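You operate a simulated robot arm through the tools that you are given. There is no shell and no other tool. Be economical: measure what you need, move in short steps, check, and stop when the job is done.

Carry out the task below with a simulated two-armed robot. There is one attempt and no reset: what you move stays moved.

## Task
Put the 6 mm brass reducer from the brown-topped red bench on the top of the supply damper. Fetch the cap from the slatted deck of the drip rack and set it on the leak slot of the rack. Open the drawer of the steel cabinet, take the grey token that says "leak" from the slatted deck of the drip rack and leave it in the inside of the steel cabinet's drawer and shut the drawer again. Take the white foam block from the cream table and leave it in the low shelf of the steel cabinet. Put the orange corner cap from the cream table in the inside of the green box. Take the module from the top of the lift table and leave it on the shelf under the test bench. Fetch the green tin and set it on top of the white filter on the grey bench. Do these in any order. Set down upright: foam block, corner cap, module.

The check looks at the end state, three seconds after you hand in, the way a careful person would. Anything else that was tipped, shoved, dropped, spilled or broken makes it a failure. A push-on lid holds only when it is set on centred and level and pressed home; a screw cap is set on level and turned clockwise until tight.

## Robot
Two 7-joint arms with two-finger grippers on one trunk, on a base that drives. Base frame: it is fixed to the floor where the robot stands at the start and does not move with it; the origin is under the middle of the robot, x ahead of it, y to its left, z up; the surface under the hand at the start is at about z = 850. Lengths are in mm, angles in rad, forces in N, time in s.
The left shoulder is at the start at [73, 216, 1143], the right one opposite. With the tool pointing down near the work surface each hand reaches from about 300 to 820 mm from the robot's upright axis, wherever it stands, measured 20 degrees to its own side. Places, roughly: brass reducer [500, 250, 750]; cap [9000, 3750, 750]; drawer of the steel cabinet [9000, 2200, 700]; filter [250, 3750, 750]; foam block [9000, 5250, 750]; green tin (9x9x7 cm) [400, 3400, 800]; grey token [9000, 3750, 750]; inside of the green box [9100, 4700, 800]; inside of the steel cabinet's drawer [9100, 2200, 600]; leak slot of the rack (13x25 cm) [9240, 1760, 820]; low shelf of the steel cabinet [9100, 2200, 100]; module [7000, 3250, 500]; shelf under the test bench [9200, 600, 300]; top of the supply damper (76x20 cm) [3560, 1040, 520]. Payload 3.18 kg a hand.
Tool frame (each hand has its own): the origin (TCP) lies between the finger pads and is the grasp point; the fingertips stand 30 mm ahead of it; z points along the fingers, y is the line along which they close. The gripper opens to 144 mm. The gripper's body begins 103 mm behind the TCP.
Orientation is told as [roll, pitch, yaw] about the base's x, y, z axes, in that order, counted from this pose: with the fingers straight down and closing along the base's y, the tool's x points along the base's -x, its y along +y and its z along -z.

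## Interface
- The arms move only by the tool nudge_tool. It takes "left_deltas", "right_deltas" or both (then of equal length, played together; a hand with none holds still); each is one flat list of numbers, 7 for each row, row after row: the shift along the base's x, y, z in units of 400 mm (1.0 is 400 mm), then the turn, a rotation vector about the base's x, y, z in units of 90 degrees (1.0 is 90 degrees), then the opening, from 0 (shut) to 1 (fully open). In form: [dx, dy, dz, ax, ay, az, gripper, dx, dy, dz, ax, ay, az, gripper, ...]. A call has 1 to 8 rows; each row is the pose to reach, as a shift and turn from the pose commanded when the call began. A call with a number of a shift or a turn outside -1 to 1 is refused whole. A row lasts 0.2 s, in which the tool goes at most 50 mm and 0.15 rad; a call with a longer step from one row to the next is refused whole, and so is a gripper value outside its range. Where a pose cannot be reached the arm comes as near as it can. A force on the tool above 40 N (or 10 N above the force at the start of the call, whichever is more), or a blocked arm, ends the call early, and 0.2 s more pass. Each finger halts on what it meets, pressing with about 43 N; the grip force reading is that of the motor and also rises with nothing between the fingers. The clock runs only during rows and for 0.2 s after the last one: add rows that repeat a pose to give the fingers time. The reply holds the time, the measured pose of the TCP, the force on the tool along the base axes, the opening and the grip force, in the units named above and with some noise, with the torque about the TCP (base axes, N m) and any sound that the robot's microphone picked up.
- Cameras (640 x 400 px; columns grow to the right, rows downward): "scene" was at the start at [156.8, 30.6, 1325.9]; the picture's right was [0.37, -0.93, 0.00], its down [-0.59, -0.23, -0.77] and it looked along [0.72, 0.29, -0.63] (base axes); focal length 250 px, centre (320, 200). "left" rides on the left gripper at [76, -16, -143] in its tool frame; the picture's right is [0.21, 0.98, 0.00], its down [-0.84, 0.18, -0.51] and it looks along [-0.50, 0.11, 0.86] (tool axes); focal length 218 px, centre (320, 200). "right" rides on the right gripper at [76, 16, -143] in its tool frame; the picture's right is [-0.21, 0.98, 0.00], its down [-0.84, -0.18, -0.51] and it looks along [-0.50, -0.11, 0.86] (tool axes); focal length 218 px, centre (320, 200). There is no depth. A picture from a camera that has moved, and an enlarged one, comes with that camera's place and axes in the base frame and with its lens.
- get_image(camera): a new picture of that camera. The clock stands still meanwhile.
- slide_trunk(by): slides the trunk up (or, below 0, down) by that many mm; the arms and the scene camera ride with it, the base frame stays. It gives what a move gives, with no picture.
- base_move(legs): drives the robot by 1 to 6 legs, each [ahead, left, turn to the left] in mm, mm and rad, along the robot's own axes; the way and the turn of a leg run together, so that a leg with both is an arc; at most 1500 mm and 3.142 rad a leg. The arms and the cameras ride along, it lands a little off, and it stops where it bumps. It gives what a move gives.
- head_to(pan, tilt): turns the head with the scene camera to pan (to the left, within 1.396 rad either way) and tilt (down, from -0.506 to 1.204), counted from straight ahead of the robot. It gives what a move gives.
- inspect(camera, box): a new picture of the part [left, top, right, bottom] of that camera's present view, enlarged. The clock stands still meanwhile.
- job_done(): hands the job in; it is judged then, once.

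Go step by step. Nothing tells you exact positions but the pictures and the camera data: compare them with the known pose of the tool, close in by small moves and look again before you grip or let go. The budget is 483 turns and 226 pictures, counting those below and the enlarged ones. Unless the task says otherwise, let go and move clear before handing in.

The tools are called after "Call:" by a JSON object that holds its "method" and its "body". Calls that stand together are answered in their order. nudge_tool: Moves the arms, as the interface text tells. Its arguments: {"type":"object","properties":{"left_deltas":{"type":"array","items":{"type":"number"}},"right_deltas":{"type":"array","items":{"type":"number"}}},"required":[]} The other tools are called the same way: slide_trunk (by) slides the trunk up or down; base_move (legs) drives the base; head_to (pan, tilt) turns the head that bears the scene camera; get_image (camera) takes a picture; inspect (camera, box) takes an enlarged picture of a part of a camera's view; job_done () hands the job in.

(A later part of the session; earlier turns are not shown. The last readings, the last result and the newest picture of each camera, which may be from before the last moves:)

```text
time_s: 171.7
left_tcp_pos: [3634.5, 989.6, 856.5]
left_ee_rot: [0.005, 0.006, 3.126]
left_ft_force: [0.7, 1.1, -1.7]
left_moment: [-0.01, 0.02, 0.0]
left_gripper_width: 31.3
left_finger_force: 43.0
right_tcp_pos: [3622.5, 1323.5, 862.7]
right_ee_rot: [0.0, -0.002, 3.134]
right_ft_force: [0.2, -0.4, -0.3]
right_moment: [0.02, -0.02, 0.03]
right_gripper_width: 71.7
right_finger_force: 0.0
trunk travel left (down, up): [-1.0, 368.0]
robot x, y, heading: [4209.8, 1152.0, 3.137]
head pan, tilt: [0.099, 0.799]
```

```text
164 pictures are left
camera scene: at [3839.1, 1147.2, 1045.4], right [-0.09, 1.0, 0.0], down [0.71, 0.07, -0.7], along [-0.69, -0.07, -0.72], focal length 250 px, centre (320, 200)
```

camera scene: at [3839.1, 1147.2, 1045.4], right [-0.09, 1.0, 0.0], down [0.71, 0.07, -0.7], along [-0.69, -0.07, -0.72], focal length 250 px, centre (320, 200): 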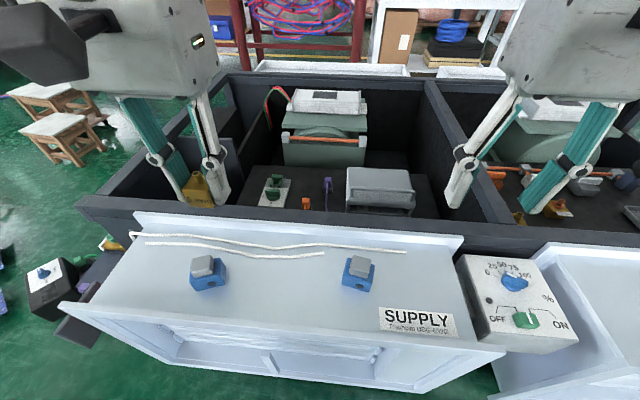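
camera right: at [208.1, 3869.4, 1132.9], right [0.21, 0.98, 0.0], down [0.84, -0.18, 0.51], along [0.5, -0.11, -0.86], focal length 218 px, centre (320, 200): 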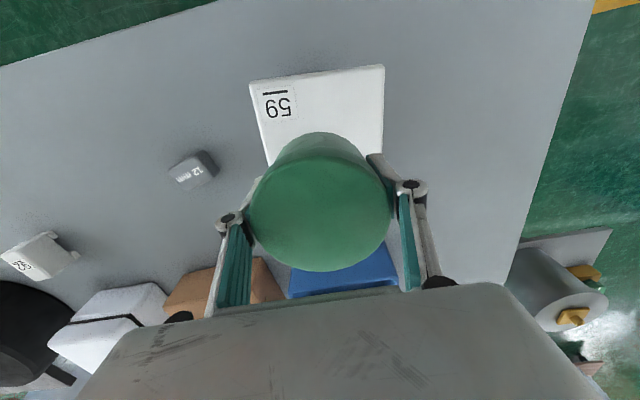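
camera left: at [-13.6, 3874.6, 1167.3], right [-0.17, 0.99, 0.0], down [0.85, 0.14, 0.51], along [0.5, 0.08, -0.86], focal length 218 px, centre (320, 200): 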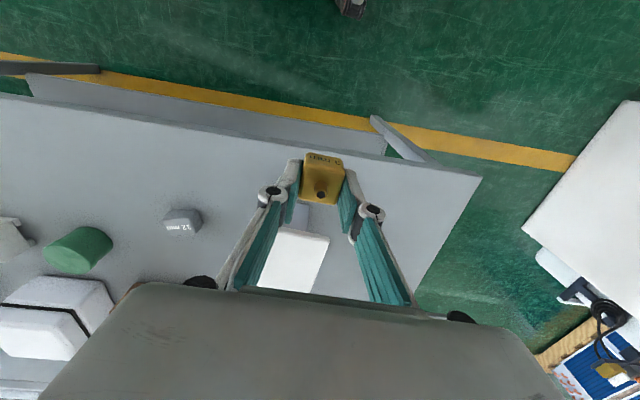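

The spot between the blue fittings is about (3610, 1040). I lower the reducer above it.

Call:
{"method": "nudge_tool", "body": {"left_deltas": [-0.03, 0.06, -0.09, 0, 0, 0, 0.1, -0.06, 0.12, -0.17, 0, 0, 0, 0.1, -0.06, 0.125, -0.28, 0, 0, 0, 0.1, -0.06, 0.125, -0.39, 0, 0, 0, 0.1, -0.06, 0.125, -0.5, 0, 0, 0, 0.1, -0.06, 0.125, -0.6, 0, 0, 0, 0.1, -0.06, 0.125, -0.65, 0, 0, 0, 0.1, -0.06, 0.125, -0.65, 0, 0, 0, 0.1]}}

Call:
{"method": "get_image", "body": {"camera": "scene"}}

Call:
{"method": "get_image", "body": {"camera": "left"}}

```text
time_s: 173.5
left_tcp_pos: [3611.0, 1038.6, 596.2]
left_ee_rot: [0.005, 0.004, 3.124]
left_ft_force: [0.0, 0.2, -2.1]
left_moment: [0.01, 0.0, -0.01]
left_gripper_width: 31.4
left_finger_force: 43.5
right_tcp_pos: [3623.2, 1323.2, 862.9]
right_ee_rot: [0.0, -0.001, 3.134]
right_ft_force: [-0.3, 0.2, 0.0]
right_moment: [0.02, -0.03, 0.0]
right_gripper_width: 71.7
right_finger_force: 0.0
trunk travel left (down, up): [-1.0, 368.0]
robot x, y, heading: [4207.4, 1157.4, 3.137]
head pan, tilt: [0.099, 0.799]
```

```text
163 pictures are left
camera scene: at [3839.2, 1147.2, 1045.4], right [-0.09, 1.0, 0.0], down [0.71, 0.07, -0.7], along [-0.69, -0.07, -0.72], focal length 250 px, centre (320, 200)
```

scene: 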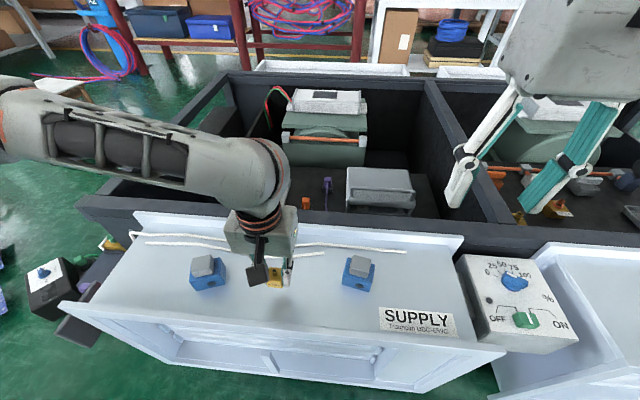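

```text
162 pictures are left
camera left: at [3688.1, 1053.6, 741.0], right [0.19, -0.98, 0.01], down [-0.85, -0.16, 0.5], along [-0.49, -0.1, -0.86], focal length 218 px, centre (320, 200)
```

left: 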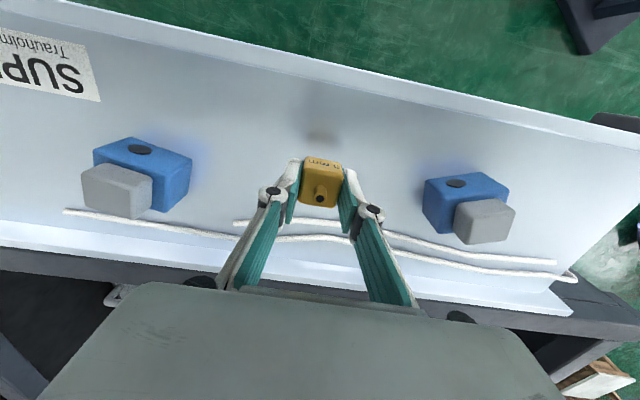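

Call:
{"method": "nudge_tool", "body": {"left_deltas": [0.01, 0, -0.05, 0, 0, 0, 0.1, 0.01, 0, -0.08, 0, 0, 0, 0.1, 0.01, 0, -0.095, 0, 0, 0, 0.1, 0.01, 0, -0.105, 0, 0, 0, 0.1]}}

Call:
{"method": "inspect", "body": {"camera": "scene", "box": [230, 240, 330, 310]}}

```text
time_s: 174.5
left_tcp_pos: [3615.3, 1039.2, 554.6]
left_ee_rot: [0.008, 0.005, 3.125]
left_ft_force: [-0.1, 0.4, -2.1]
left_moment: [0.0, -0.01, -0.03]
left_gripper_width: 31.5
left_finger_force: 43.3
right_tcp_pos: [3620.8, 1324.1, 862.3]
right_ee_rot: [0.0, -0.001, 3.133]
right_ft_force: [0.6, -0.5, -0.9]
right_moment: [0.02, 0.0, -0.02]
right_gripper_width: 72.1
right_finger_force: 0.0
trunk travel left (down, up): [-1.0, 368.0]
robot x, y, heading: [4208.9, 1151.9, 3.139]
head pan, tilt: [0.099, 0.799]
```

```text
5.71 times, centred on (280, 275) of scene
camera zoom: at [3839.1, 1147.2, 1045.3], right [-0.09, 1.0, 0.0], down [0.71, 0.07, -0.7], along [-0.69, -0.07, -0.72], focal length 1426 px, centre (549, -229)
```

zoom: 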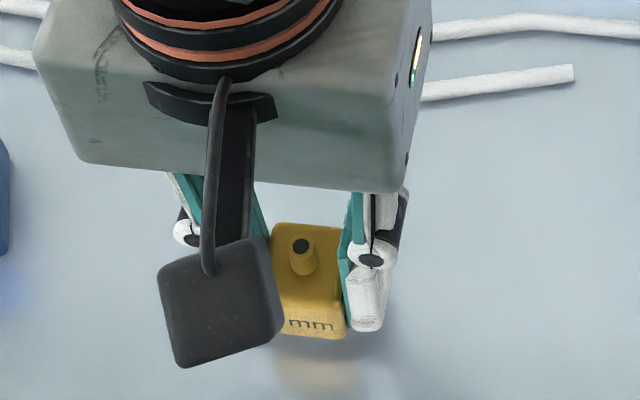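

Its mirror image shows a gap of a few mm. I lower in small steps.

Call:
{"method": "nudge_tool", "body": {"left_deltas": [0, 0, -0.005, 0, 0, 0, 0.1, 0, 0, -0.01, 0, 0, 0, 0.1, 0, 0, -0.01, 0, 0, 0, 0.1]}}

Call:
{"method": "nudge_tool", "body": {"left_deltas": [0, 0, -0.004, 0, 0, 0, 0.1, 0, 0, -0.008, 0, 0, 0, 0.1, 0, 0, -0.008, 0, 0, 0, 0.1]}}

```text
time_s: 175.3
left_tcp_pos: [3615.3, 1039.7, 550.9]
left_ee_rot: [0.005, 0.005, 3.126]
left_ft_force: [0.9, 0.5, -2.0]
left_moment: [0.0, 0.0, -0.02]
left_gripper_width: 31.0
left_finger_force: 43.0
right_tcp_pos: [3622.4, 1323.9, 862.2]
right_ee_rot: [0.0, -0.002, 3.134]
right_ft_force: [-0.3, 0.2, 0.4]
right_moment: [-0.02, 0.04, -0.03]
right_gripper_width: 72.0
right_finger_force: 0.2
trunk travel left (down, up): [-1.0, 368.0]
robot x, y, heading: [4211.1, 1153.4, 3.137]
head pan, tilt: [0.099, 0.799]
```

```text
time_s: 176.1
left_tcp_pos: [3614.3, 1037.7, 549.0]
left_ee_rot: [0.005, 0.006, 3.125]
left_ft_force: [-0.1, 0.0, -2.1]
left_moment: [0.02, 0.03, -0.03]
left_gripper_width: 31.0
left_finger_force: 42.5
right_tcp_pos: [3622.0, 1323.9, 863.3]
right_ee_rot: [0.0, -0.003, 3.136]
right_ft_force: [-0.2, -0.4, -0.4]
right_moment: [0.03, -0.03, -0.01]
right_gripper_width: 72.0
right_finger_force: 0.0
trunk travel left (down, up): [-1.0, 368.0]
robot x, y, heading: [4203.0, 1156.2, 3.134]
head pan, tilt: [0.099, 0.799]
```

Call:
{"method": "nudge_tool", "body": {"left_deltas": [0, 0, -0.004, 0, 0, 0, 0.1, 0, 0, -0.008, 0, 0, 0, 0.1, 0, 0, -0.008, 0, 0, 0, 0.1]}}

Call:
{"method": "nudge_tool", "body": {"left_deltas": [0, 0, -0.004, 0, 0, 0, 0.1, 0, 0, -0.008, 0, 0, 0, 0.1, 0, 0, -0.008, 0, 0, 0, 0.1]}}

Call:
{"method": "inspect", "body": {"camera": "scene", "box": [230, 240, 330, 310]}}

```text
time_s: 176.9
left_tcp_pos: [3615.1, 1039.4, 545.4]
left_ee_rot: [0.005, 0.001, 3.125]
left_ft_force: [2.0, -1.3, 10.8]
left_moment: [0.12, 0.03, -0.01]
left_gripper_width: 31.2
left_finger_force: 43.5
right_tcp_pos: [3622.7, 1323.8, 862.2]
right_ee_rot: [0.0, -0.003, 3.134]
right_ft_force: [-0.7, 0.0, 0.3]
right_moment: [0.01, 0.02, -0.02]
right_gripper_width: 71.8
right_finger_force: 0.1
trunk travel left (down, up): [-1.0, 368.0]
robot x, y, heading: [4210.7, 1154.5, 3.13]
head pan, tilt: [0.099, 0.799]
```

```text
time_s: 177.7
left_tcp_pos: [3614.0, 1039.5, 543.3]
left_ee_rot: [0.005, 0.001, 3.125]
left_ft_force: [3.8, -7.2, 30.1]
left_moment: [-0.2, -0.08, -0.01]
left_gripper_width: 31.6
left_finger_force: 43.1
right_tcp_pos: [3622.4, 1323.2, 864.5]
right_ee_rot: [-0.001, -0.003, 3.135]
right_ft_force: [0.0, -0.8, -0.5]
right_moment: [0.01, -0.02, -0.03]
right_gripper_width: 71.9
right_finger_force: 0.2
trunk travel left (down, up): [-1.0, 368.0]
robot x, y, heading: [4211.0, 1155.2, 3.134]
head pan, tilt: [0.099, 0.799]
```

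```text
5.71 times, centred on (280, 275) of scene
camera zoom: at [3841.2, 1147.2, 1046.4], right [-0.09, 1.0, 0.0], down [0.71, 0.07, -0.7], along [-0.7, -0.07, -0.72], focal length 1426 px, centre (549, -229)
```

zoom: 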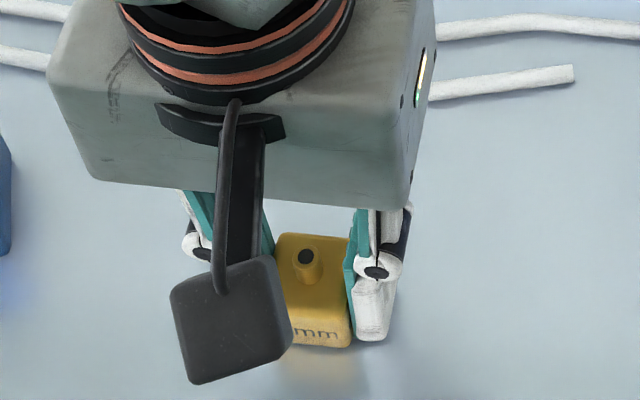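

It stands on the damper. I ease up, open and rise.

Call:
{"method": "nudge_tool", "body": {"left_deltas": [0, 0, 0.012, 0, 0, 0, 0.1, 0, 0, 0.012, 0, 0, 0, 0.3, 0, 0, 0.012, 0, 0, 0, 0.5, 0, 0, 0.012, 0, 0, 0, 0.5, 0, 0, 0.1, 0, 0, 0, 0.5, 0, 0, 0.22, 0, 0, 0, 0.5, 0, 0, 0.34, 0, 0, 0, 0.5, 0, 0, 0.46, 0, 0, 0, 0.5]}}

Call:
{"method": "get_image", "body": {"camera": "left"}}

```text
time_s: 179.5
left_tcp_pos: [3614.7, 1037.9, 726.7]
left_ee_rot: [0.006, 0.004, 3.125]
left_ft_force: [1.0, -0.5, -0.2]
left_moment: [0.0, 0.05, 0.02]
left_gripper_width: 72.3
left_finger_force: 0.1
right_tcp_pos: [3623.0, 1324.3, 863.4]
right_ee_rot: [-0.001, -0.002, 3.134]
right_ft_force: [-0.2, 0.1, 0.5]
right_moment: [-0.01, 0.01, 0.01]
right_gripper_width: 71.9
right_finger_force: 0.1
trunk travel left (down, up): [-1.0, 368.0]
robot x, y, heading: [4208.1, 1150.3, 3.137]
head pan, tilt: [0.099, 0.799]
```

```text
159 pictures are left
camera left: at [3691.4, 1054.3, 870.0], right [0.19, -0.98, 0.01], down [-0.85, -0.16, 0.51], along [-0.49, -0.1, -0.86], focal length 218 px, centre (320, 200)
```

left: 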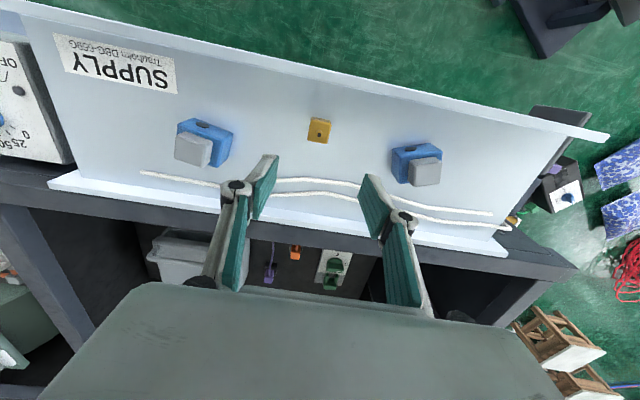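

The reducer is done. I raise the trunk, back away and turn toward +x to see the lift table.

Call:
{"method": "slide_trunk", "body": {"by": 224}}

Call:
{"method": "base_move", "body": {"legs": [[-420, 0, 0], [0, 0, -2.7]]}}

Call:
{"method": "head_to", "body": {"pan": 0.0, "tilt": 0.3}}

Call:
{"method": "get_image", "body": {"camera": "scene"}}

```text
time_s: 181.8
left_tcp_pos: [3615.3, 1039.1, 948.0]
left_ee_rot: [0.007, 0.004, 3.125]
left_ft_force: [0.7, -0.4, 0.2]
left_moment: [0.02, 0.0, 0.02]
left_gripper_width: 71.9
left_finger_force: 0.2
right_tcp_pos: [3621.2, 1324.1, 1084.7]
right_ee_rot: [-0.001, 0.0, 3.133]
right_ft_force: [-1.3, 0.0, -0.3]
right_moment: [0.0, -0.05, 0.02]
right_gripper_width: 72.1
right_finger_force: 0.1
trunk travel left (down, up): [-225.0, 144.0]
robot x, y, heading: [4205.8, 1153.6, 3.135]
head pan, tilt: [0.099, 0.799]
```

```text
time_s: 190.8
left_tcp_pos: [5120.9, 1502.8, 950.2]
left_ee_rot: [0.007, 0.001, 0.41]
left_ft_force: [0.8, 0.9, 0.5]
left_moment: [-0.01, -0.02, 0.0]
left_gripper_width: 71.8
left_finger_force: 0.1
right_tcp_pos: [5233.0, 1240.7, 1087.1]
right_ee_rot: [0.0, -0.001, 0.42]
right_ft_force: [0.2, 0.6, 0.3]
right_moment: [0.01, 0.04, -0.01]
right_gripper_width: 72.0
right_finger_force: 0.1
trunk travel left (down, up): [-225.0, 144.0]
robot x, y, heading: [4628.8, 1153.0, 0.426]
head pan, tilt: [0.099, 0.799]
```

```text
time_s: 191.8
left_tcp_pos: [5120.2, 1504.1, 948.9]
left_ee_rot: [0.007, 0.003, 0.41]
left_ft_force: [-0.9, 0.1, 0.9]
left_moment: [0.0, -0.01, 0.03]
left_gripper_width: 72.0
left_finger_force: 0.1
right_tcp_pos: [5232.6, 1241.4, 1086.4]
right_ee_rot: [-0.002, -0.002, 0.42]
right_ft_force: [0.3, -0.2, -0.6]
right_moment: [0.02, -0.03, -0.02]
right_gripper_width: 72.0
right_finger_force: 0.0
trunk travel left (down, up): [-225.0, 144.0]
robot x, y, heading: [4624.3, 1148.8, 0.419]
head pan, tilt: [0.0, 0.3]
```

```text
158 pictures are left
camera scene: at [4785.4, 1221.4, 1360.8], right [0.41, -0.91, 0.0], down [-0.27, -0.12, -0.95], along [0.87, 0.39, -0.3], focal length 250 px, centre (320, 200)
```

scene: 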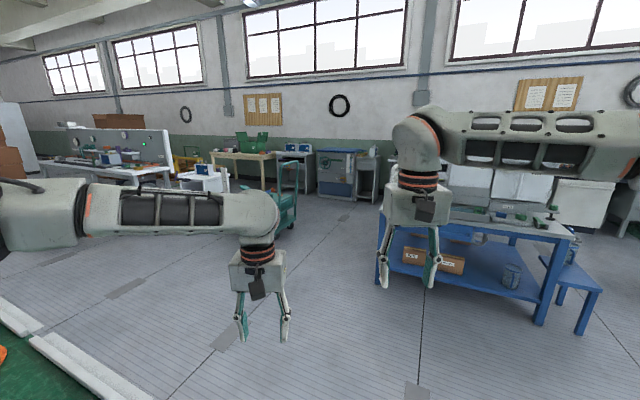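

I see the green lift cart ahead-left and a blue bench to the right (x ≈ 6700). I check the white strip on the floor in front of me.

Call:
{"method": "head_to", "body": {"pan": 0.0, "tilt": 0.9}}

Call:
{"method": "get_image", "body": {"camera": "scene"}}

Call:
{"method": "head_to", "body": {"pan": 0.5, "tilt": 0.35}}

Call:
{"method": "get_image", "body": {"camera": "scene"}}

```text
time_s: 192.8
left_tcp_pos: [5120.4, 1503.8, 949.6]
left_ee_rot: [0.005, 0.005, 0.411]
left_ft_force: [-0.8, 0.4, 0.0]
left_moment: [0.04, 0.04, 0.0]
left_gripper_width: 72.1
left_finger_force: 0.1
right_tcp_pos: [5232.6, 1241.6, 1087.0]
right_ee_rot: [0.001, -0.002, 0.419]
right_ft_force: [0.5, 0.0, -0.5]
right_moment: [0.0, 0.02, 0.04]
right_gripper_width: 72.0
right_finger_force: 0.0
trunk travel left (down, up): [-225.0, 144.0]
robot x, y, heading: [4629.8, 1156.2, 0.428]
head pan, tilt: [0.0, 0.901]
```

```text
157 pictures are left
camera scene: at [4769.1, 1214.0, 1308.6], right [0.41, -0.91, 0.0], down [-0.71, -0.32, -0.62], along [0.57, 0.25, -0.78], focal length 250 px, centre (320, 200)
```

scene: 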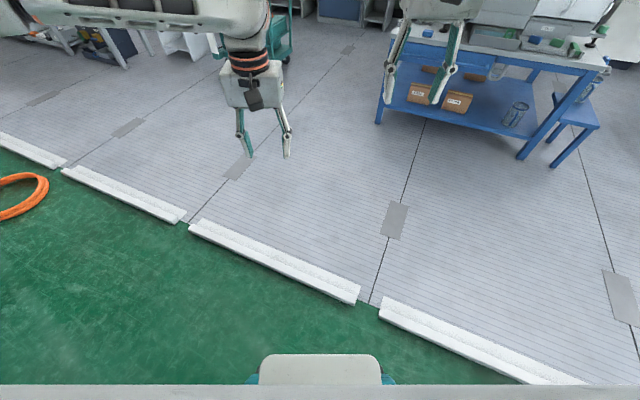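

```text
time_s: 193.7
left_tcp_pos: [5121.0, 1503.8, 949.2]
left_ee_rot: [0.004, 0.004, 0.41]
left_ft_force: [-0.2, 0.2, 0.6]
left_moment: [-0.01, 0.04, 0.01]
left_gripper_width: 71.9
left_finger_force: 0.1
right_tcp_pos: [5232.6, 1241.2, 1086.9]
right_ee_rot: [-0.002, -0.003, 0.419]
right_ft_force: [-0.7, 0.4, -0.4]
right_moment: [-0.03, -0.02, 0.01]
right_gripper_width: 71.7
right_finger_force: 0.0
trunk travel left (down, up): [-225.0, 144.0]
robot x, y, heading: [4631.5, 1150.2, 0.423]
head pan, tilt: [0.499, 0.351]
```

```text
156 pictures are left
camera scene: at [4756.5, 1257.2, 1356.0], right [0.8, -0.61, 0.0], down [-0.21, -0.27, -0.94], along [0.57, 0.75, -0.34], focal length 250 px, centre (320, 200)
```

scene: 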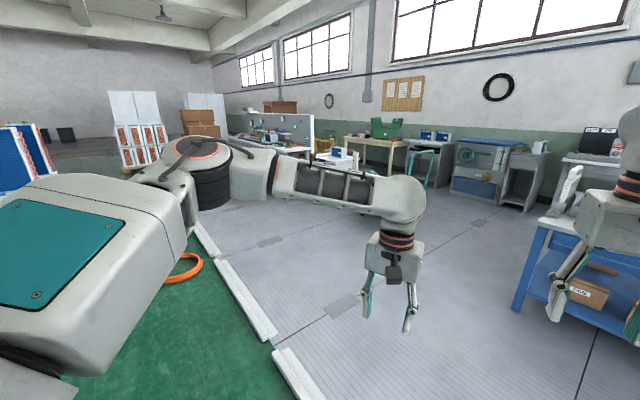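

White edging strips lie along x ≈ 5220. I try crossing square-on and watch for a bump.

Call:
{"method": "base_move", "body": {"legs": [[0, 0, -0.423], [800, 0, 0]]}}

```text
time_s: 199.3
left_tcp_pos: [6024.6, 1278.1, 949.3]
left_ee_rot: [0.005, 0.006, -0.004]
left_ft_force: [0.1, 0.2, 0.1]
left_moment: [0.0, 0.02, 0.0]
left_gripper_width: 72.0
left_finger_force: 0.0
right_tcp_pos: [6021.0, 992.6, 1085.6]
right_ee_rot: [0.0, -0.001, 0.006]
right_ft_force: [0.0, 0.3, 0.1]
right_moment: [-0.03, 0.01, -0.03]
right_gripper_width: 72.1
right_finger_force: 0.1
trunk travel left (down, up): [-225.0, 144.0]
robot x, y, heading: [5431.5, 1155.7, 0.009]
head pan, tilt: [0.499, 0.351]
```

Crossed without a bump. I slide left toward the lift table.

Call:
{"method": "base_move", "body": {"legs": [[0, 1400, 0]]}}

Call:
{"method": "head_to", "body": {"pan": 0.2, "tilt": 0.35}}

Call:
{"method": "get_image", "body": {"camera": "scene"}}

Call:
{"method": "head_to", "body": {"pan": -0.5, "tilt": 0.35}}

Call:
{"method": "get_image", "body": {"camera": "scene"}}

```text
time_s: 211.9
left_tcp_pos: [6004.0, 2706.4, 949.5]
left_ee_rot: [0.007, 0.004, 0.007]
left_ft_force: [0.2, 1.1, 0.2]
left_moment: [0.01, -0.01, 0.0]
left_gripper_width: 72.0
left_finger_force: 0.0
right_tcp_pos: [6005.1, 2422.9, 1085.5]
right_ee_rot: [0.001, -0.002, 0.016]
right_ft_force: [-0.7, 0.6, -0.1]
right_moment: [0.02, 0.0, 0.0]
right_gripper_width: 72.0
right_finger_force: 0.1
trunk travel left (down, up): [-225.0, 144.0]
robot x, y, heading: [5417.9, 2577.4, 0.021]
head pan, tilt: [0.499, 0.351]
```

```text
time_s: 212.7
left_tcp_pos: [6004.1, 2705.5, 948.8]
left_ee_rot: [0.005, 0.004, 0.007]
left_ft_force: [-0.8, -0.8, -0.2]
left_moment: [0.01, -0.01, 0.02]
left_gripper_width: 71.8
left_finger_force: 0.1
right_tcp_pos: [6004.4, 2420.4, 1087.6]
right_ee_rot: [0.0, -0.002, 0.018]
right_ft_force: [0.3, -0.1, -0.1]
right_moment: [-0.01, 0.02, -0.01]
right_gripper_width: 72.1
right_finger_force: 0.1
trunk travel left (down, up): [-225.0, 144.0]
robot x, y, heading: [5411.8, 2576.6, 0.02]
head pan, tilt: [0.201, 0.351]
```

```text
155 pictures are left
camera scene: at [5582.7, 2597.0, 1356.1], right [0.22, -0.98, 0.0], down [-0.34, -0.08, -0.94], along [0.92, 0.21, -0.34], focal length 250 px, centre (320, 200)
```

scene: 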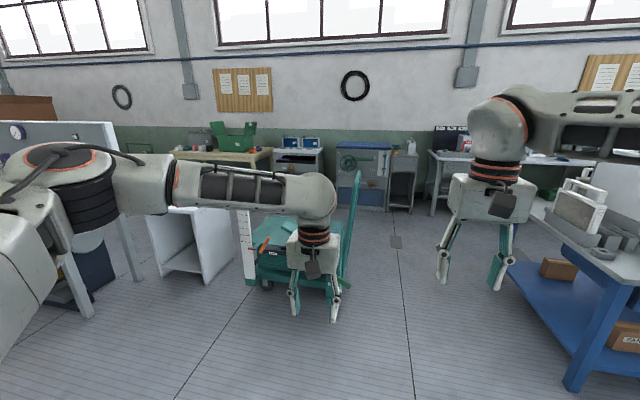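

```text
time_s: 213.8
left_tcp_pos: [6005.1, 2705.9, 949.2]
left_ee_rot: [0.007, 0.005, 0.006]
left_ft_force: [-0.2, 0.3, 1.3]
left_moment: [0.01, 0.0, -0.01]
left_gripper_width: 71.9
left_finger_force: 0.0
right_tcp_pos: [6004.5, 2420.9, 1086.8]
right_ee_rot: [0.0, -0.001, 0.018]
right_ft_force: [-0.5, -0.2, -0.3]
right_moment: [0.0, 0.02, -0.04]
right_gripper_width: 72.0
right_finger_force: 0.1
trunk travel left (down, up): [-225.0, 144.0]
robot x, y, heading: [5414.1, 2577.2, 0.021]
head pan, tilt: [-0.499, 0.351]
```

```text
154 pictures are left
camera scene: at [5574.5, 2533.7, 1356.1], right [-0.46, -0.89, 0.0], down [-0.3, 0.16, -0.94], along [0.83, -0.43, -0.34], focal length 250 px, centre (320, 200)
```

scene: 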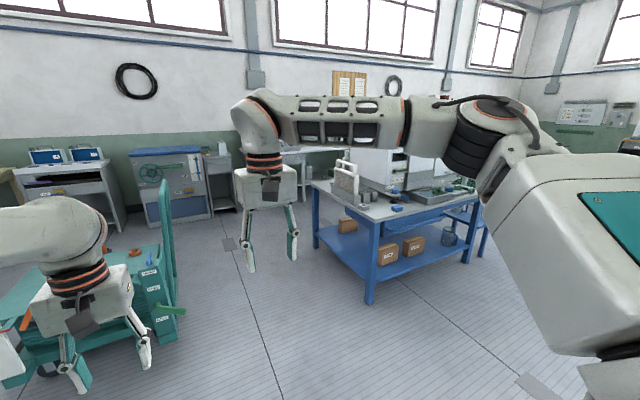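

The lift table is ahead with the hand blocking the view. I raise the left hand and approach.

Call:
{"method": "nudge_tool", "body": {"left_deltas": [-0.1, 0.05, 0.06, 0, 0, 0, 0.5, -0.2, 0.1, 0.12, 0, 0, 0, 0.5, -0.3, 0.2, 0.18, 0, 0, 0, 0.5, -0.35, 0.3, 0.24, 0, 0, 0, 0.5, -0.35, 0.4, 0.3, 0, 0, 0, 0.5, -0.35, 0.5, 0.36, 0, 0, 0, 0.5]}}

Call:
{"method": "base_move", "body": {"legs": [[450, 350, -0.02]]}}

Call:
{"method": "head_to", "body": {"pan": 0.1, "tilt": 0.6}}

Call:
{"method": "get_image", "body": {"camera": "scene"}}

```text
refused: row 1 steps farther than a row can; nothing moved
```

```text
time_s: 217.4
left_tcp_pos: [6447.3, 3050.0, 949.2]
left_ee_rot: [0.005, 0.004, -0.014]
left_ft_force: [0.1, -0.1, 0.2]
left_moment: [0.03, 0.02, 0.02]
left_gripper_width: 72.0
left_finger_force: 0.0
right_tcp_pos: [6441.3, 2765.1, 1087.1]
right_ee_rot: [-0.001, -0.004, -0.004]
right_ft_force: [0.0, 0.2, 0.4]
right_moment: [-0.01, 0.01, -0.01]
right_gripper_width: 72.0
right_finger_force: 0.0
trunk travel left (down, up): [-225.0, 144.0]
robot x, y, heading: [5850.1, 2931.9, -0.004]
head pan, tilt: [-0.499, 0.351]
```

```text
time_s: 218.4
left_tcp_pos: [6446.2, 3050.3, 948.7]
left_ee_rot: [0.005, 0.006, -0.014]
left_ft_force: [-0.4, 0.0, -0.2]
left_moment: [-0.03, 0.0, 0.02]
left_gripper_width: 71.8
left_finger_force: 0.0
right_tcp_pos: [6441.5, 2766.7, 1086.2]
right_ee_rot: [-0.001, -0.002, -0.004]
right_ft_force: [-1.6, 0.6, -0.4]
right_moment: [-0.05, -0.03, 0.01]
right_gripper_width: 71.6
right_finger_force: 0.1
trunk travel left (down, up): [-225.0, 144.0]
robot x, y, heading: [5856.8, 2933.1, 0.001]
head pan, tilt: [0.099, 0.6]
```

```text
153 pictures are left
camera scene: at [6019.7, 2940.6, 1333.4], right [0.1, -1.0, 0.0], down [-0.56, -0.05, -0.83], along [0.82, 0.08, -0.56], focal length 250 px, centre (320, 200)
```

scene: 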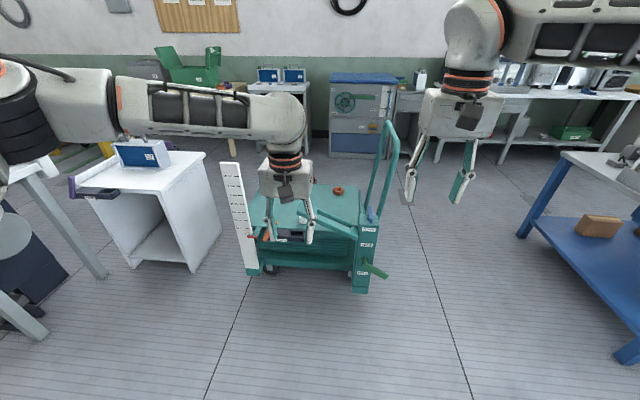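

Call:
{"method": "nudge_tool", "body": {"left_deltas": [-0.05, 0.07, 0.06, 0, 0, 0, 0.5, -0.1, 0.14, 0.12, 0, 0, 0, 0.5, -0.15, 0.21, 0.18, 0, 0, 0, 0.5, -0.2, 0.28, 0.24, 0, 0, 0, 0.5, -0.25, 0.35, 0.3, 0, 0, 0, 0.5, -0.3, 0.42, 0.36, 0, 0, 0, 0.5]}}

Call:
{"method": "get_image", "body": {"camera": "scene"}}

Call:
{"method": "inspect", "body": {"camera": "scene", "box": [210, 110, 420, 300]}}

```text
time_s: 219.8
left_tcp_pos: [6325.9, 3219.2, 1093.2]
left_ee_rot: [0.005, 0.004, -0.014]
left_ft_force: [-1.2, -0.6, 0.0]
left_moment: [-0.06, 0.01, -0.04]
left_gripper_width: 72.0
left_finger_force: 0.1
right_tcp_pos: [6439.8, 2766.4, 1087.3]
right_ee_rot: [0.0, -0.001, -0.003]
right_ft_force: [-0.7, 0.4, 0.9]
right_moment: [-0.01, -0.01, -0.02]
right_gripper_width: 71.9
right_finger_force: 0.1
trunk travel left (down, up): [-225.0, 144.0]
robot x, y, heading: [5856.6, 2933.6, -0.004]
head pan, tilt: [0.099, 0.6]
```

```text
152 pictures are left
camera scene: at [6018.6, 2941.3, 1333.6], right [0.1, -1.0, 0.0], down [-0.56, -0.06, -0.83], along [0.82, 0.08, -0.56], focal length 250 px, centre (320, 200)
```

scene: 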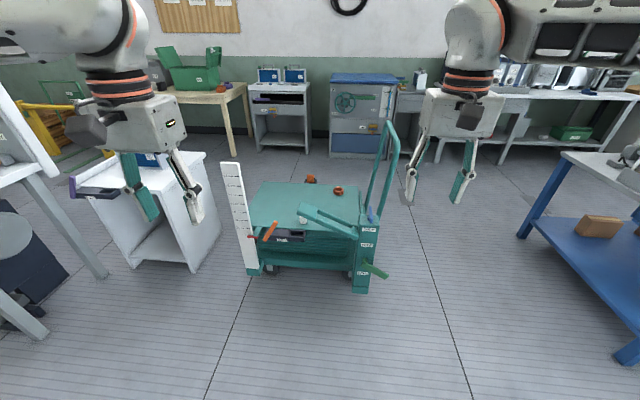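

```text
2.11 times, centred on (315, 205) of scene
camera zoom: at [6018.6, 2941.3, 1333.6], right [0.1, -1.0, 0.0], down [-0.56, -0.06, -0.83], along [0.82, 0.08, -0.56], focal length 525 px, centre (330, 190)
```

zoom: 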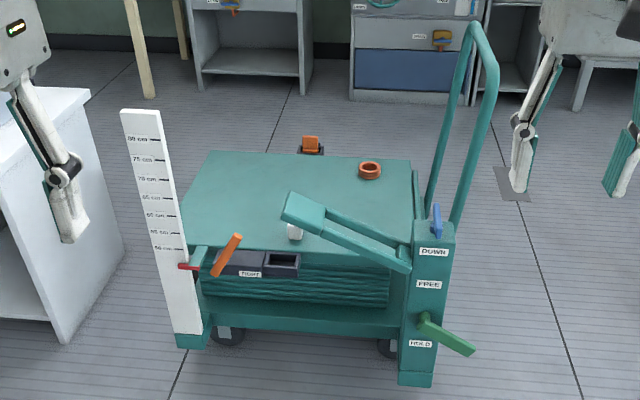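

Call:
{"method": "inspect", "body": {"camera": "scene", "box": [245, 170, 355, 250]}}

Call:
{"method": "inspect", "body": {"camera": "scene", "box": [340, 170, 400, 290]}}

```text
5.00 times, centred on (300, 210) of scene
camera zoom: at [6018.6, 2941.3, 1333.6], right [0.1, -1.0, 0.0], down [-0.56, -0.06, -0.83], along [0.82, 0.08, -0.56], focal length 1248 px, centre (420, 150)
```

zoom: 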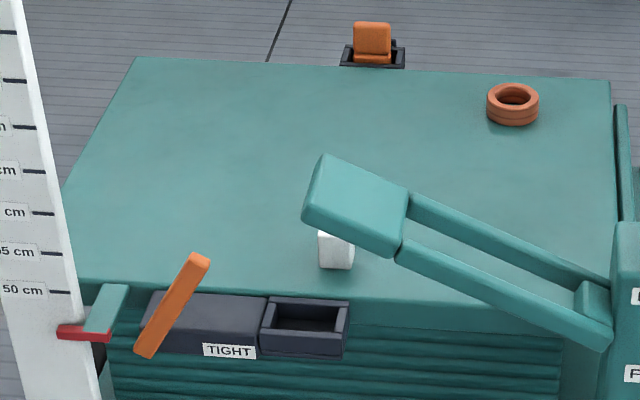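

```text
3.33 times, centred on (370, 230) of scene
camera zoom: at [6018.6, 2941.3, 1333.6], right [0.1, -1.0, 0.0], down [-0.56, -0.06, -0.83], along [0.82, 0.08, -0.56], focal length 832 px, centre (153, 100)
```

zoom: 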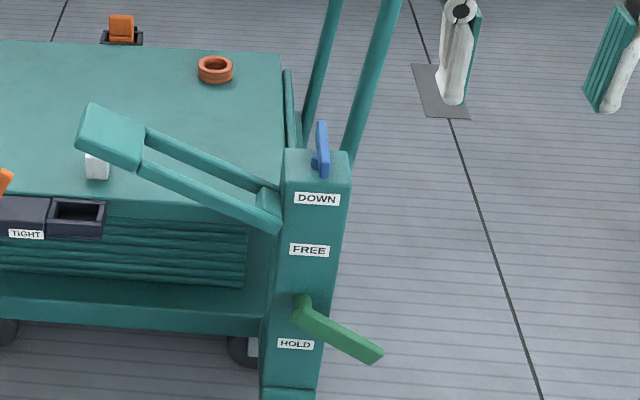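

A small white piece sits on the table near its front edge, half hidden by the pump arm; it is probably the module, about (7008, 3123). I draw the right hand back and approach to look with the wrist camera.

Call:
{"method": "nudge_tool", "body": {"right_deltas": [-0.1, -0.05, 0, 0, 0, 0, 0.5, -0.2, -0.1, 0, 0, 0, 0, 0.5, -0.3, -0.15, 0, 0, 0, 0, 0.5, -0.4, -0.2, 0, 0, 0, 0, 0.5, -0.5, -0.25, 0, 0, 0, 0, 0.5]}}

Call:
{"method": "base_move", "body": {"legs": [[420, 100, 0]]}}

Call:
{"method": "get_image", "body": {"camera": "left"}}

Call:
{"method": "get_image", "body": {"camera": "scene"}}

```text
time_s: 221.0
left_tcp_pos: [6326.0, 3218.8, 1093.4]
left_ee_rot: [0.006, 0.003, -0.014]
left_ft_force: [0.3, 1.0, 0.3]
left_moment: [0.03, -0.04, 0.01]
left_gripper_width: 71.9
left_finger_force: 0.1
right_tcp_pos: [6236.6, 2664.9, 1087.7]
right_ee_rot: [0.002, -0.002, -0.006]
right_ft_force: [-0.5, -0.8, 0.0]
right_moment: [0.02, -0.05, -0.01]
right_gripper_width: 71.9
right_finger_force: 0.1
trunk travel left (down, up): [-225.0, 144.0]
robot x, y, heading: [5851.8, 2931.5, 0.002]
head pan, tilt: [0.099, 0.6]
```

```text
time_s: 223.7
left_tcp_pos: [6752.8, 3314.7, 1093.2]
left_ee_rot: [0.005, 0.006, -0.015]
left_ft_force: [-0.6, 0.3, -0.9]
left_moment: [-0.01, 0.02, 0.0]
left_gripper_width: 72.0
left_finger_force: 0.2
right_tcp_pos: [6663.6, 2763.2, 1088.8]
right_ee_rot: [0.0, -0.003, -0.006]
right_ft_force: [0.1, -0.4, 0.0]
right_moment: [-0.03, 0.07, 0.0]
right_gripper_width: 72.1
right_finger_force: 0.0
trunk travel left (down, up): [-225.0, 144.0]
robot x, y, heading: [6280.1, 3026.5, -0.005]
head pan, tilt: [0.099, 0.6]
```

```text
148 pictures are left
camera left: at [6677.5, 3299.0, 1236.6], right [-0.19, 0.98, 0.01], down [0.85, 0.16, 0.5], along [0.49, 0.1, -0.86], focal length 218 px, centre (320, 200)
```

left: 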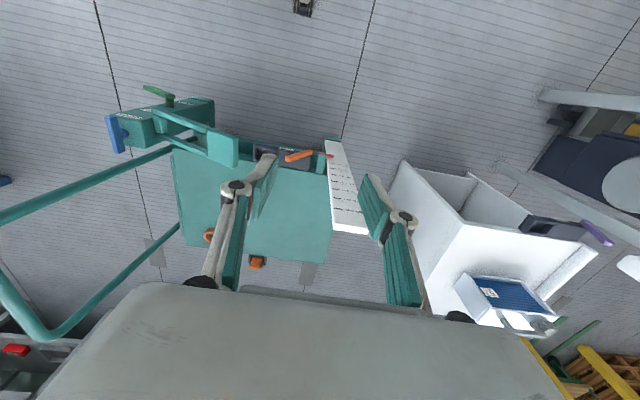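

```text
147 pictures are left
camera scene: at [6445.6, 3037.7, 1333.3], right [0.1, -1.0, 0.0], down [-0.56, -0.05, -0.82], along [0.82, 0.08, -0.57], focal length 250 px, centre (320, 200)
```

scene: 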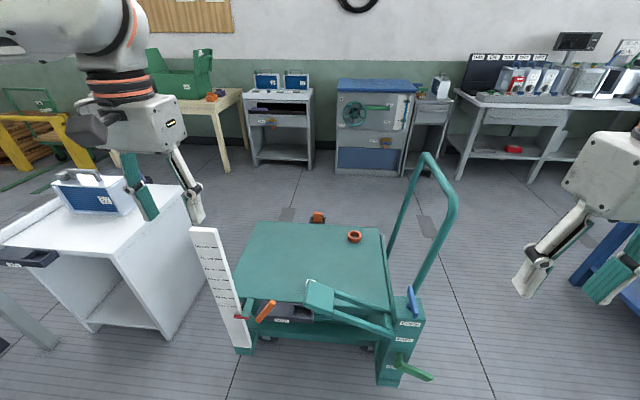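

Call:
{"method": "slide_trunk", "body": {"by": -224}}

Call:
{"method": "head_to", "body": {"pan": 0.1, "tilt": 0.7}}

Call:
{"method": "get_image", "body": {"camera": "scene"}}

Call:
{"method": "inspect", "body": {"camera": "scene", "box": [220, 120, 420, 300]}}

```text
time_s: 226.1
left_tcp_pos: [6769.9, 3316.1, 758.2]
left_ee_rot: [0.002, 0.352, -0.014]
left_ft_force: [0.6, 0.4, 0.1]
left_moment: [-0.05, -0.03, 0.0]
left_gripper_width: 71.7
left_finger_force: 0.2
right_tcp_pos: [6663.4, 2763.5, 864.5]
right_ee_rot: [0.0, 0.0, -0.004]
right_ft_force: [0.2, 0.9, -1.0]
right_moment: [0.0, -0.01, 0.01]
right_gripper_width: 71.8
right_finger_force: 0.1
trunk travel left (down, up): [-1.0, 368.0]
robot x, y, heading: [6281.1, 3033.1, -0.005]
head pan, tilt: [0.099, 0.6]
```

```text
time_s: 226.7
left_tcp_pos: [6769.2, 3315.4, 757.3]
left_ee_rot: [0.002, 0.354, -0.015]
left_ft_force: [0.2, 0.8, -0.5]
left_moment: [-0.01, -0.02, 0.0]
left_gripper_width: 71.9
left_finger_force: 0.1
right_tcp_pos: [6665.0, 2763.0, 865.2]
right_ee_rot: [0.0, 0.0, -0.005]
right_ft_force: [0.5, 0.2, 0.3]
right_moment: [0.04, 0.01, -0.01]
right_gripper_width: 72.2
right_finger_force: 0.2
trunk travel left (down, up): [-1.0, 368.0]
robot x, y, heading: [6275.6, 3029.8, -0.004]
head pan, tilt: [0.099, 0.7]
```

```text
146 pictures are left
camera scene: at [6654.1, 3036.6, 1053.7], right [0.1, -1.0, 0.0], down [-0.64, -0.06, -0.77], along [0.76, 0.07, -0.64], focal length 250 px, centre (320, 200)
```

scene: 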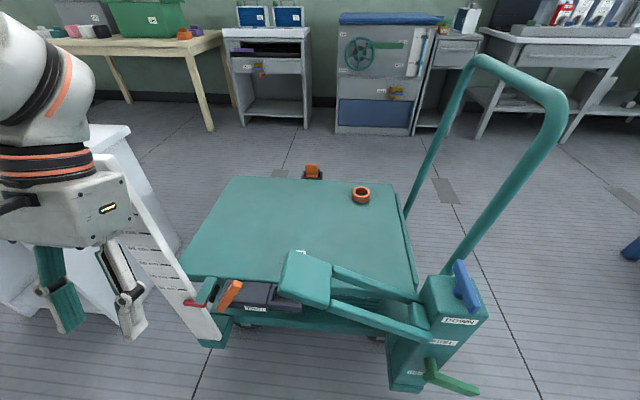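

```text
2.22 times, centred on (320, 210) of scene
camera zoom: at [6654.1, 3036.6, 1053.7], right [0.1, -1.0, 0.0], down [-0.64, -0.06, -0.77], along [0.76, 0.07, -0.64], focal length 554 px, centre (320, 178)
```

zoom: 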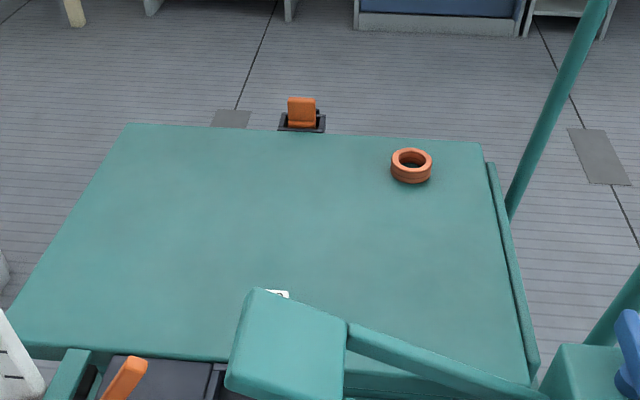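

The module's label is visible just behind the pedal: it stands at about (7025, 3122) and the pedal is in front at x < 6930, z up to 700. I straighten the left hand, and then will turn it so its camera clears the pedal.

Call:
{"method": "nudge_tool", "body": {"left_deltas": [0, 0, 0.08, 0, -0.075, 0, 0.5, 0, 0, 0.16, 0, -0.15, 0, 0.5, 0, 0, 0.24, 0, -0.225, 0, 0.5, 0, 0, 0.3, 0, -0.225, 0, 0.5, 0, 0, 0.3, 0, -0.225, 0, 0.5]}}

Call:
{"method": "base_move", "body": {"legs": [[70, 0, 0]]}}

```text
time_s: 227.9
left_tcp_pos: [6785.6, 3306.4, 839.4]
left_ee_rot: [0.007, -0.003, -0.014]
left_ft_force: [-0.1, 0.0, -0.4]
left_moment: [0.03, -0.03, 0.04]
left_gripper_width: 71.8
left_finger_force: 0.2
left hand out of reach, approached as far as the arm can: row 1, 2, 3, 4, 5
right_tcp_pos: [6664.9, 2762.2, 865.3]
right_ee_rot: [-0.001, 0.002, -0.005]
right_ft_force: [-1.1, -0.2, -0.1]
right_moment: [-0.03, 0.0, 0.02]
right_gripper_width: 71.8
right_finger_force: 0.0
trunk travel left (down, up): [-1.0, 368.0]
robot x, y, heading: [6280.3, 3030.5, -0.009]
head pan, tilt: [0.099, 0.7]
```

```text
time_s: 228.9
left_tcp_pos: [6853.9, 3307.3, 840.0]
left_ee_rot: [0.009, 0.0, -0.014]
left_ft_force: [0.0, -0.5, -0.7]
left_moment: [0.0, 0.01, 0.0]
left_gripper_width: 72.0
left_finger_force: 0.1
right_tcp_pos: [6732.4, 2762.8, 865.9]
right_ee_rot: [0.001, 0.001, -0.006]
right_ft_force: [0.5, -0.7, -0.8]
right_moment: [0.02, 0.03, -0.01]
right_gripper_width: 72.0
right_finger_force: 0.1
trunk travel left (down, up): [-1.0, 368.0]
robot x, y, heading: [6348.1, 3030.3, -0.002]
head pan, tilt: [0.099, 0.7]
```

Call:
{"method": "nudge_tool", "body": {"left_deltas": [0.03, -0.03, 0, 0, 0, -0.095, 0.5, 0.06, -0.07, 0, 0, 0, -0.19, 0.5, 0.09, -0.11, 0, 0, 0, -0.285, 0.5, 0.12, -0.15, 0, 0, 0, -0.38, 0.5, 0.15, -0.19, 0, 0, 0, -0.475, 0.5, 0.18, -0.23, 0, 0, 0, -0.57, 0.5, 0.22, -0.27, 0, 0, 0, -0.665, 0.5, 0.26, -0.31, 0, 0, 0, -0.76, 0.5]}}

Call:
{"method": "nudge_tool", "body": {"left_deltas": [0, 0, 0, 0, 0, -0.08, 0.5, 0.03, -0.05, -0.03, 0, 0, -0.16, 0.5, 0.06, -0.1, -0.06, 0, 0, -0.23, 0.5, 0.1, -0.12, -0.09, 0, 0, -0.23, 0.5, 0.1, -0.12, -0.09, 0, 0, -0.23, 0.5]}}

Call:
{"method": "get_image", "body": {"camera": "left"}}

Call:
{"method": "get_image", "body": {"camera": "scene"}}

```text
time_s: 230.7
left_tcp_pos: [6958.8, 3183.1, 838.1]
left_ee_rot: [0.004, -0.001, -1.211]
left_ft_force: [-0.7, -0.9, 0.9]
left_moment: [-0.02, 0.0, 0.01]
left_gripper_width: 72.2
left_finger_force: 0.1
right_tcp_pos: [6731.2, 2762.4, 865.0]
right_ee_rot: [0.001, 0.0, -0.006]
right_ft_force: [0.6, 0.4, 0.2]
right_moment: [-0.01, 0.0, 0.01]
right_gripper_width: 71.9
right_finger_force: 0.0
trunk travel left (down, up): [-1.0, 368.0]
robot x, y, heading: [6346.1, 3030.5, -0.009]
head pan, tilt: [0.099, 0.7]
```

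```text
time_s: 231.9
left_tcp_pos: [6998.8, 3134.7, 803.4]
left_ee_rot: [0.008, -0.004, -1.571]
left_ft_force: [-0.4, 0.5, 0.2]
left_moment: [0.05, -0.05, 0.03]
left_gripper_width: 72.0
left_finger_force: 0.1
right_tcp_pos: [6731.7, 2761.6, 865.2]
right_ee_rot: [0.0, 0.002, -0.005]
right_ft_force: [-1.0, -0.3, -0.1]
right_moment: [0.03, -0.01, 0.0]
right_gripper_width: 71.7
right_finger_force: 0.1
trunk travel left (down, up): [-1.0, 368.0]
robot x, y, heading: [6348.9, 3027.3, -0.006]
head pan, tilt: [0.099, 0.7]
```

```text
144 pictures are left
camera left: at [6982.6, 3211.6, 947.0], right [0.98, 0.21, 0.01], down [0.18, -0.84, 0.51], along [0.11, -0.5, -0.86], focal length 218 px, centre (320, 200)
```

left: 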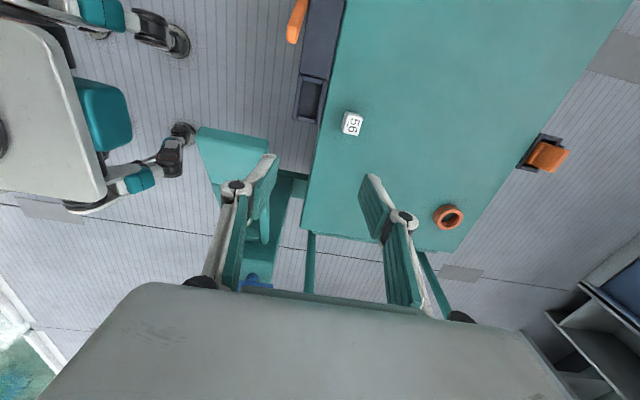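

```text
143 pictures are left
camera scene: at [6721.3, 3036.4, 1053.7], right [0.1, -1.0, 0.0], down [-0.64, -0.06, -0.77], along [0.76, 0.07, -0.64], focal length 250 px, centre (320, 200)
```

scene: 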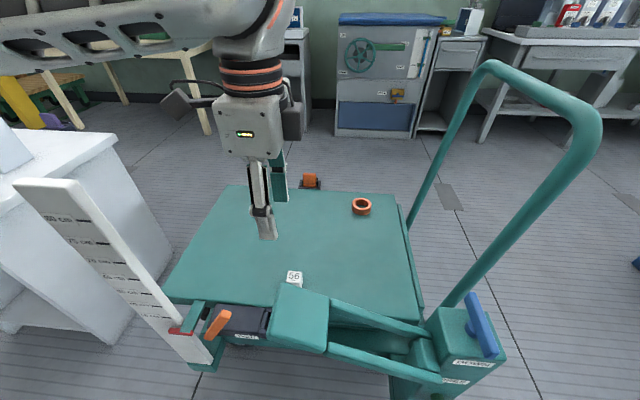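

The module (tag 56) is at about (7060, 3136), top near z 510. I move over it and descend halfway.

Call:
{"method": "nudge_tool", "body": {"left_deltas": [0.05, 0, -0.09, 0, 0, 0, 0.6, 0.1, 0, -0.18, 0, 0, 0, 0.6, 0.15, 0.002, -0.28, 0, 0, 0, 0.6, 0.15, 0.002, -0.39, 0, 0, 0, 0.6, 0.15, 0.002, -0.48, 0, 0, 0, 0.6, 0.15, 0.002, -0.48, 0, 0, 0, 0.6]}}

Call:
{"method": "get_image", "body": {"camera": "left"}}

Call:
{"method": "inspect", "body": {"camera": "scene", "box": [210, 180, 370, 320]}}

```text
time_s: 233.5
left_tcp_pos: [7073.7, 3135.5, 652.8]
left_ee_rot: [0.08, -0.002, -1.563]
left_ft_force: [-0.1, -0.2, 0.1]
left_moment: [-0.01, 0.03, -0.01]
left_gripper_width: 86.6
left_finger_force: 0.1
right_tcp_pos: [6726.9, 2758.4, 866.0]
right_ee_rot: [0.005, -0.006, -0.006]
right_ft_force: [0.1, -0.2, 0.2]
right_moment: [0.05, 0.03, 0.01]
right_gripper_width: 72.0
right_finger_force: 0.1
trunk travel left (down, up): [-1.0, 368.0]
robot x, y, heading: [6346.2, 3030.7, -0.005]
head pan, tilt: [0.099, 0.7]
stopped in row 6 (left hand): the arm was blocked; the commanded pose is now the measured one
```

```text
142 pictures are left
camera left: at [7046.9, 3210.7, 794.6], right [0.97, 0.21, 0.08], down [0.14, -0.84, 0.52], along [0.18, -0.5, -0.85], focal length 218 px, centre (320, 200)
```

left: 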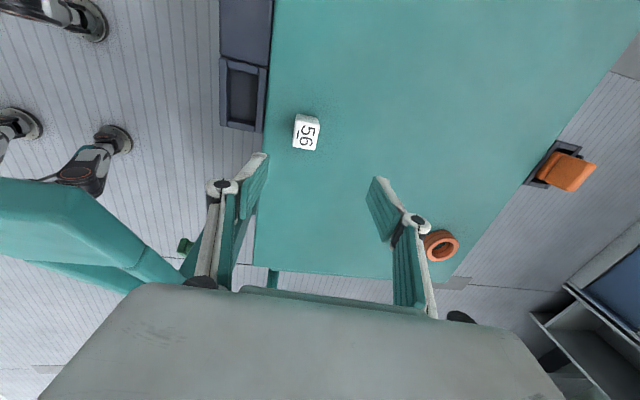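

```text
2.86 times, centred on (290, 250) of scene
camera zoom: at [6715.3, 3031.9, 1056.7], right [0.1, -1.0, -0.01], down [-0.63, -0.06, -0.77], along [0.77, 0.08, -0.64], focal length 713 px, centre (406, 57)
```

zoom: 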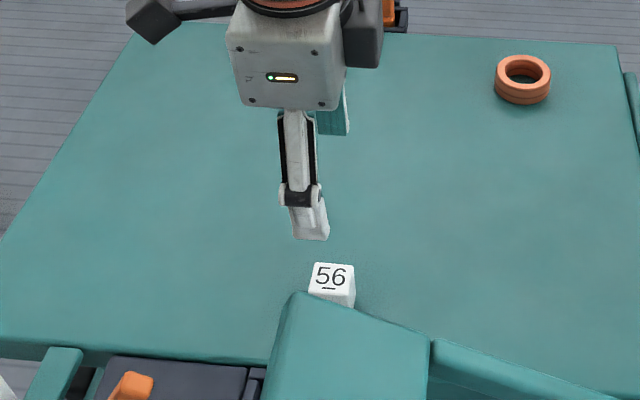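

Something blocked the arm. I look at where it touches.

Call:
{"method": "head_to", "body": {"pan": 0.5, "tilt": 0.6}}

Call:
{"method": "get_image", "body": {"camera": "scene"}}

```text
time_s: 234.4
left_tcp_pos: [7072.9, 3134.0, 652.4]
left_ee_rot: [0.077, 0.003, -1.565]
left_ft_force: [-0.8, 0.2, 0.4]
left_moment: [-0.01, -0.01, 0.01]
left_gripper_width: 86.5
left_finger_force: 0.1
right_tcp_pos: [6727.9, 2759.3, 867.8]
right_ee_rot: [0.005, -0.01, -0.006]
right_ft_force: [0.0, -0.4, -0.2]
right_moment: [0.0, 0.02, -0.01]
right_gripper_width: 71.9
right_finger_force: 0.0
trunk travel left (down, up): [-1.0, 368.0]
robot x, y, heading: [6346.9, 3029.4, -0.007]
head pan, tilt: [0.499, 0.6]
```

```text
140 pictures are left
camera scene: at [6708.2, 3066.1, 1065.9], right [0.48, -0.88, 0.0], down [-0.49, -0.26, -0.83], along [0.73, 0.39, -0.56], focal length 250 px, centre (320, 200)
```

scene: 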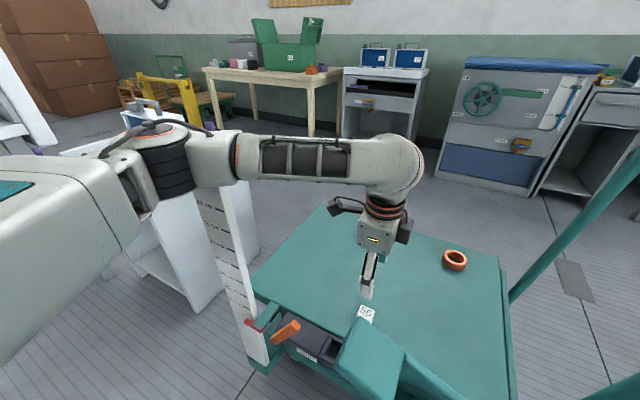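

The left forearm rests on the top of the height scale. I lift off, raise the trunk and shift the robot to the right so that the elbow clears the scale.

Call:
{"method": "nudge_tool", "body": {"left_deltas": [0, 0, 0.05, 0, 0, 0, 0.6, 0, 0, 0.12, -0.05, 0, 0, 0.6, 0, 0, 0.2, -0.05, 0, 0, 0.6, 0, 0, 0.28, -0.05, 0, 0, 0.6]}}

Call:
{"method": "slide_trunk", "body": {"by": 150}}

Call:
{"method": "base_move", "body": {"legs": [[0, -130, 0]]}}

Call:
{"method": "get_image", "body": {"camera": "scene"}}

```text
time_s: 235.4
left_tcp_pos: [7071.5, 3138.6, 745.3]
left_ee_rot: [0.048, -0.084, -1.566]
left_ft_force: [-0.5, -0.1, 0.1]
left_moment: [0.0, -0.03, 0.03]
left_gripper_width: 86.5
left_finger_force: 0.0
right_tcp_pos: [6732.4, 2763.6, 864.6]
right_ee_rot: [0.001, -0.001, -0.004]
right_ft_force: [0.2, 0.1, -0.2]
right_moment: [0.0, -0.04, 0.02]
right_gripper_width: 72.0
right_finger_force: 0.1
trunk travel left (down, up): [-1.0, 368.0]
robot x, y, heading: [6348.7, 3028.6, -0.005]
head pan, tilt: [0.499, 0.6]
```

```text
time_s: 237.2
left_tcp_pos: [7073.4, 3138.1, 893.2]
left_ee_rot: [0.046, -0.082, -1.565]
left_ft_force: [-1.1, -1.0, 0.0]
left_moment: [-0.03, 0.05, 0.0]
left_gripper_width: 86.4
left_finger_force: 0.1
right_tcp_pos: [6734.0, 2763.9, 1014.7]
right_ee_rot: [0.001, 0.005, -0.007]
right_ft_force: [0.4, 0.9, 0.3]
right_moment: [0.01, 0.01, 0.01]
right_gripper_width: 72.0
right_finger_force: 0.0
trunk travel left (down, up): [-151.0, 218.0]
robot x, y, heading: [6348.8, 3032.2, -0.006]
head pan, tilt: [0.499, 0.6]
```

```text
time_s: 238.9
left_tcp_pos: [7071.9, 3009.6, 896.6]
left_ee_rot: [0.05, -0.081, -1.567]
left_ft_force: [0.1, -0.2, -0.3]
left_moment: [0.03, -0.01, 0.03]
left_gripper_width: 86.3
left_finger_force: 0.0
right_tcp_pos: [6732.6, 2633.5, 1014.7]
right_ee_rot: [-0.001, 0.002, -0.004]
right_ft_force: [0.2, 0.8, -0.1]
right_moment: [0.03, -0.01, -0.01]
right_gripper_width: 72.2
right_finger_force: 0.1
trunk travel left (down, up): [-151.0, 218.0]
robot x, y, heading: [6345.3, 2903.7, -0.002]
head pan, tilt: [0.499, 0.6]
```

```text
139 pictures are left
camera scene: at [6569.0, 2942.6, 1253.2], right [0.48, -0.88, 0.0], down [-0.5, -0.27, -0.83], along [0.73, 0.39, -0.56], focal length 250 px, centre (320, 200)
```

scene: 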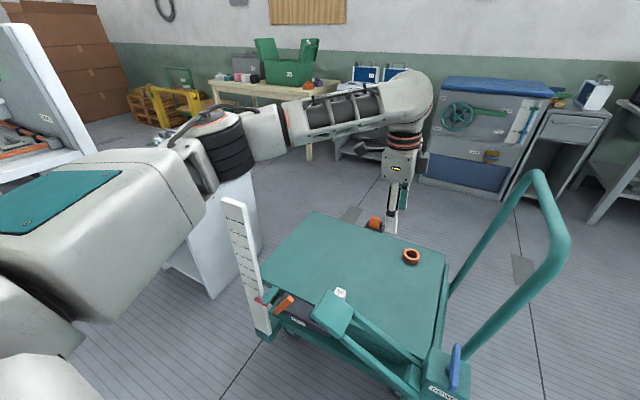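

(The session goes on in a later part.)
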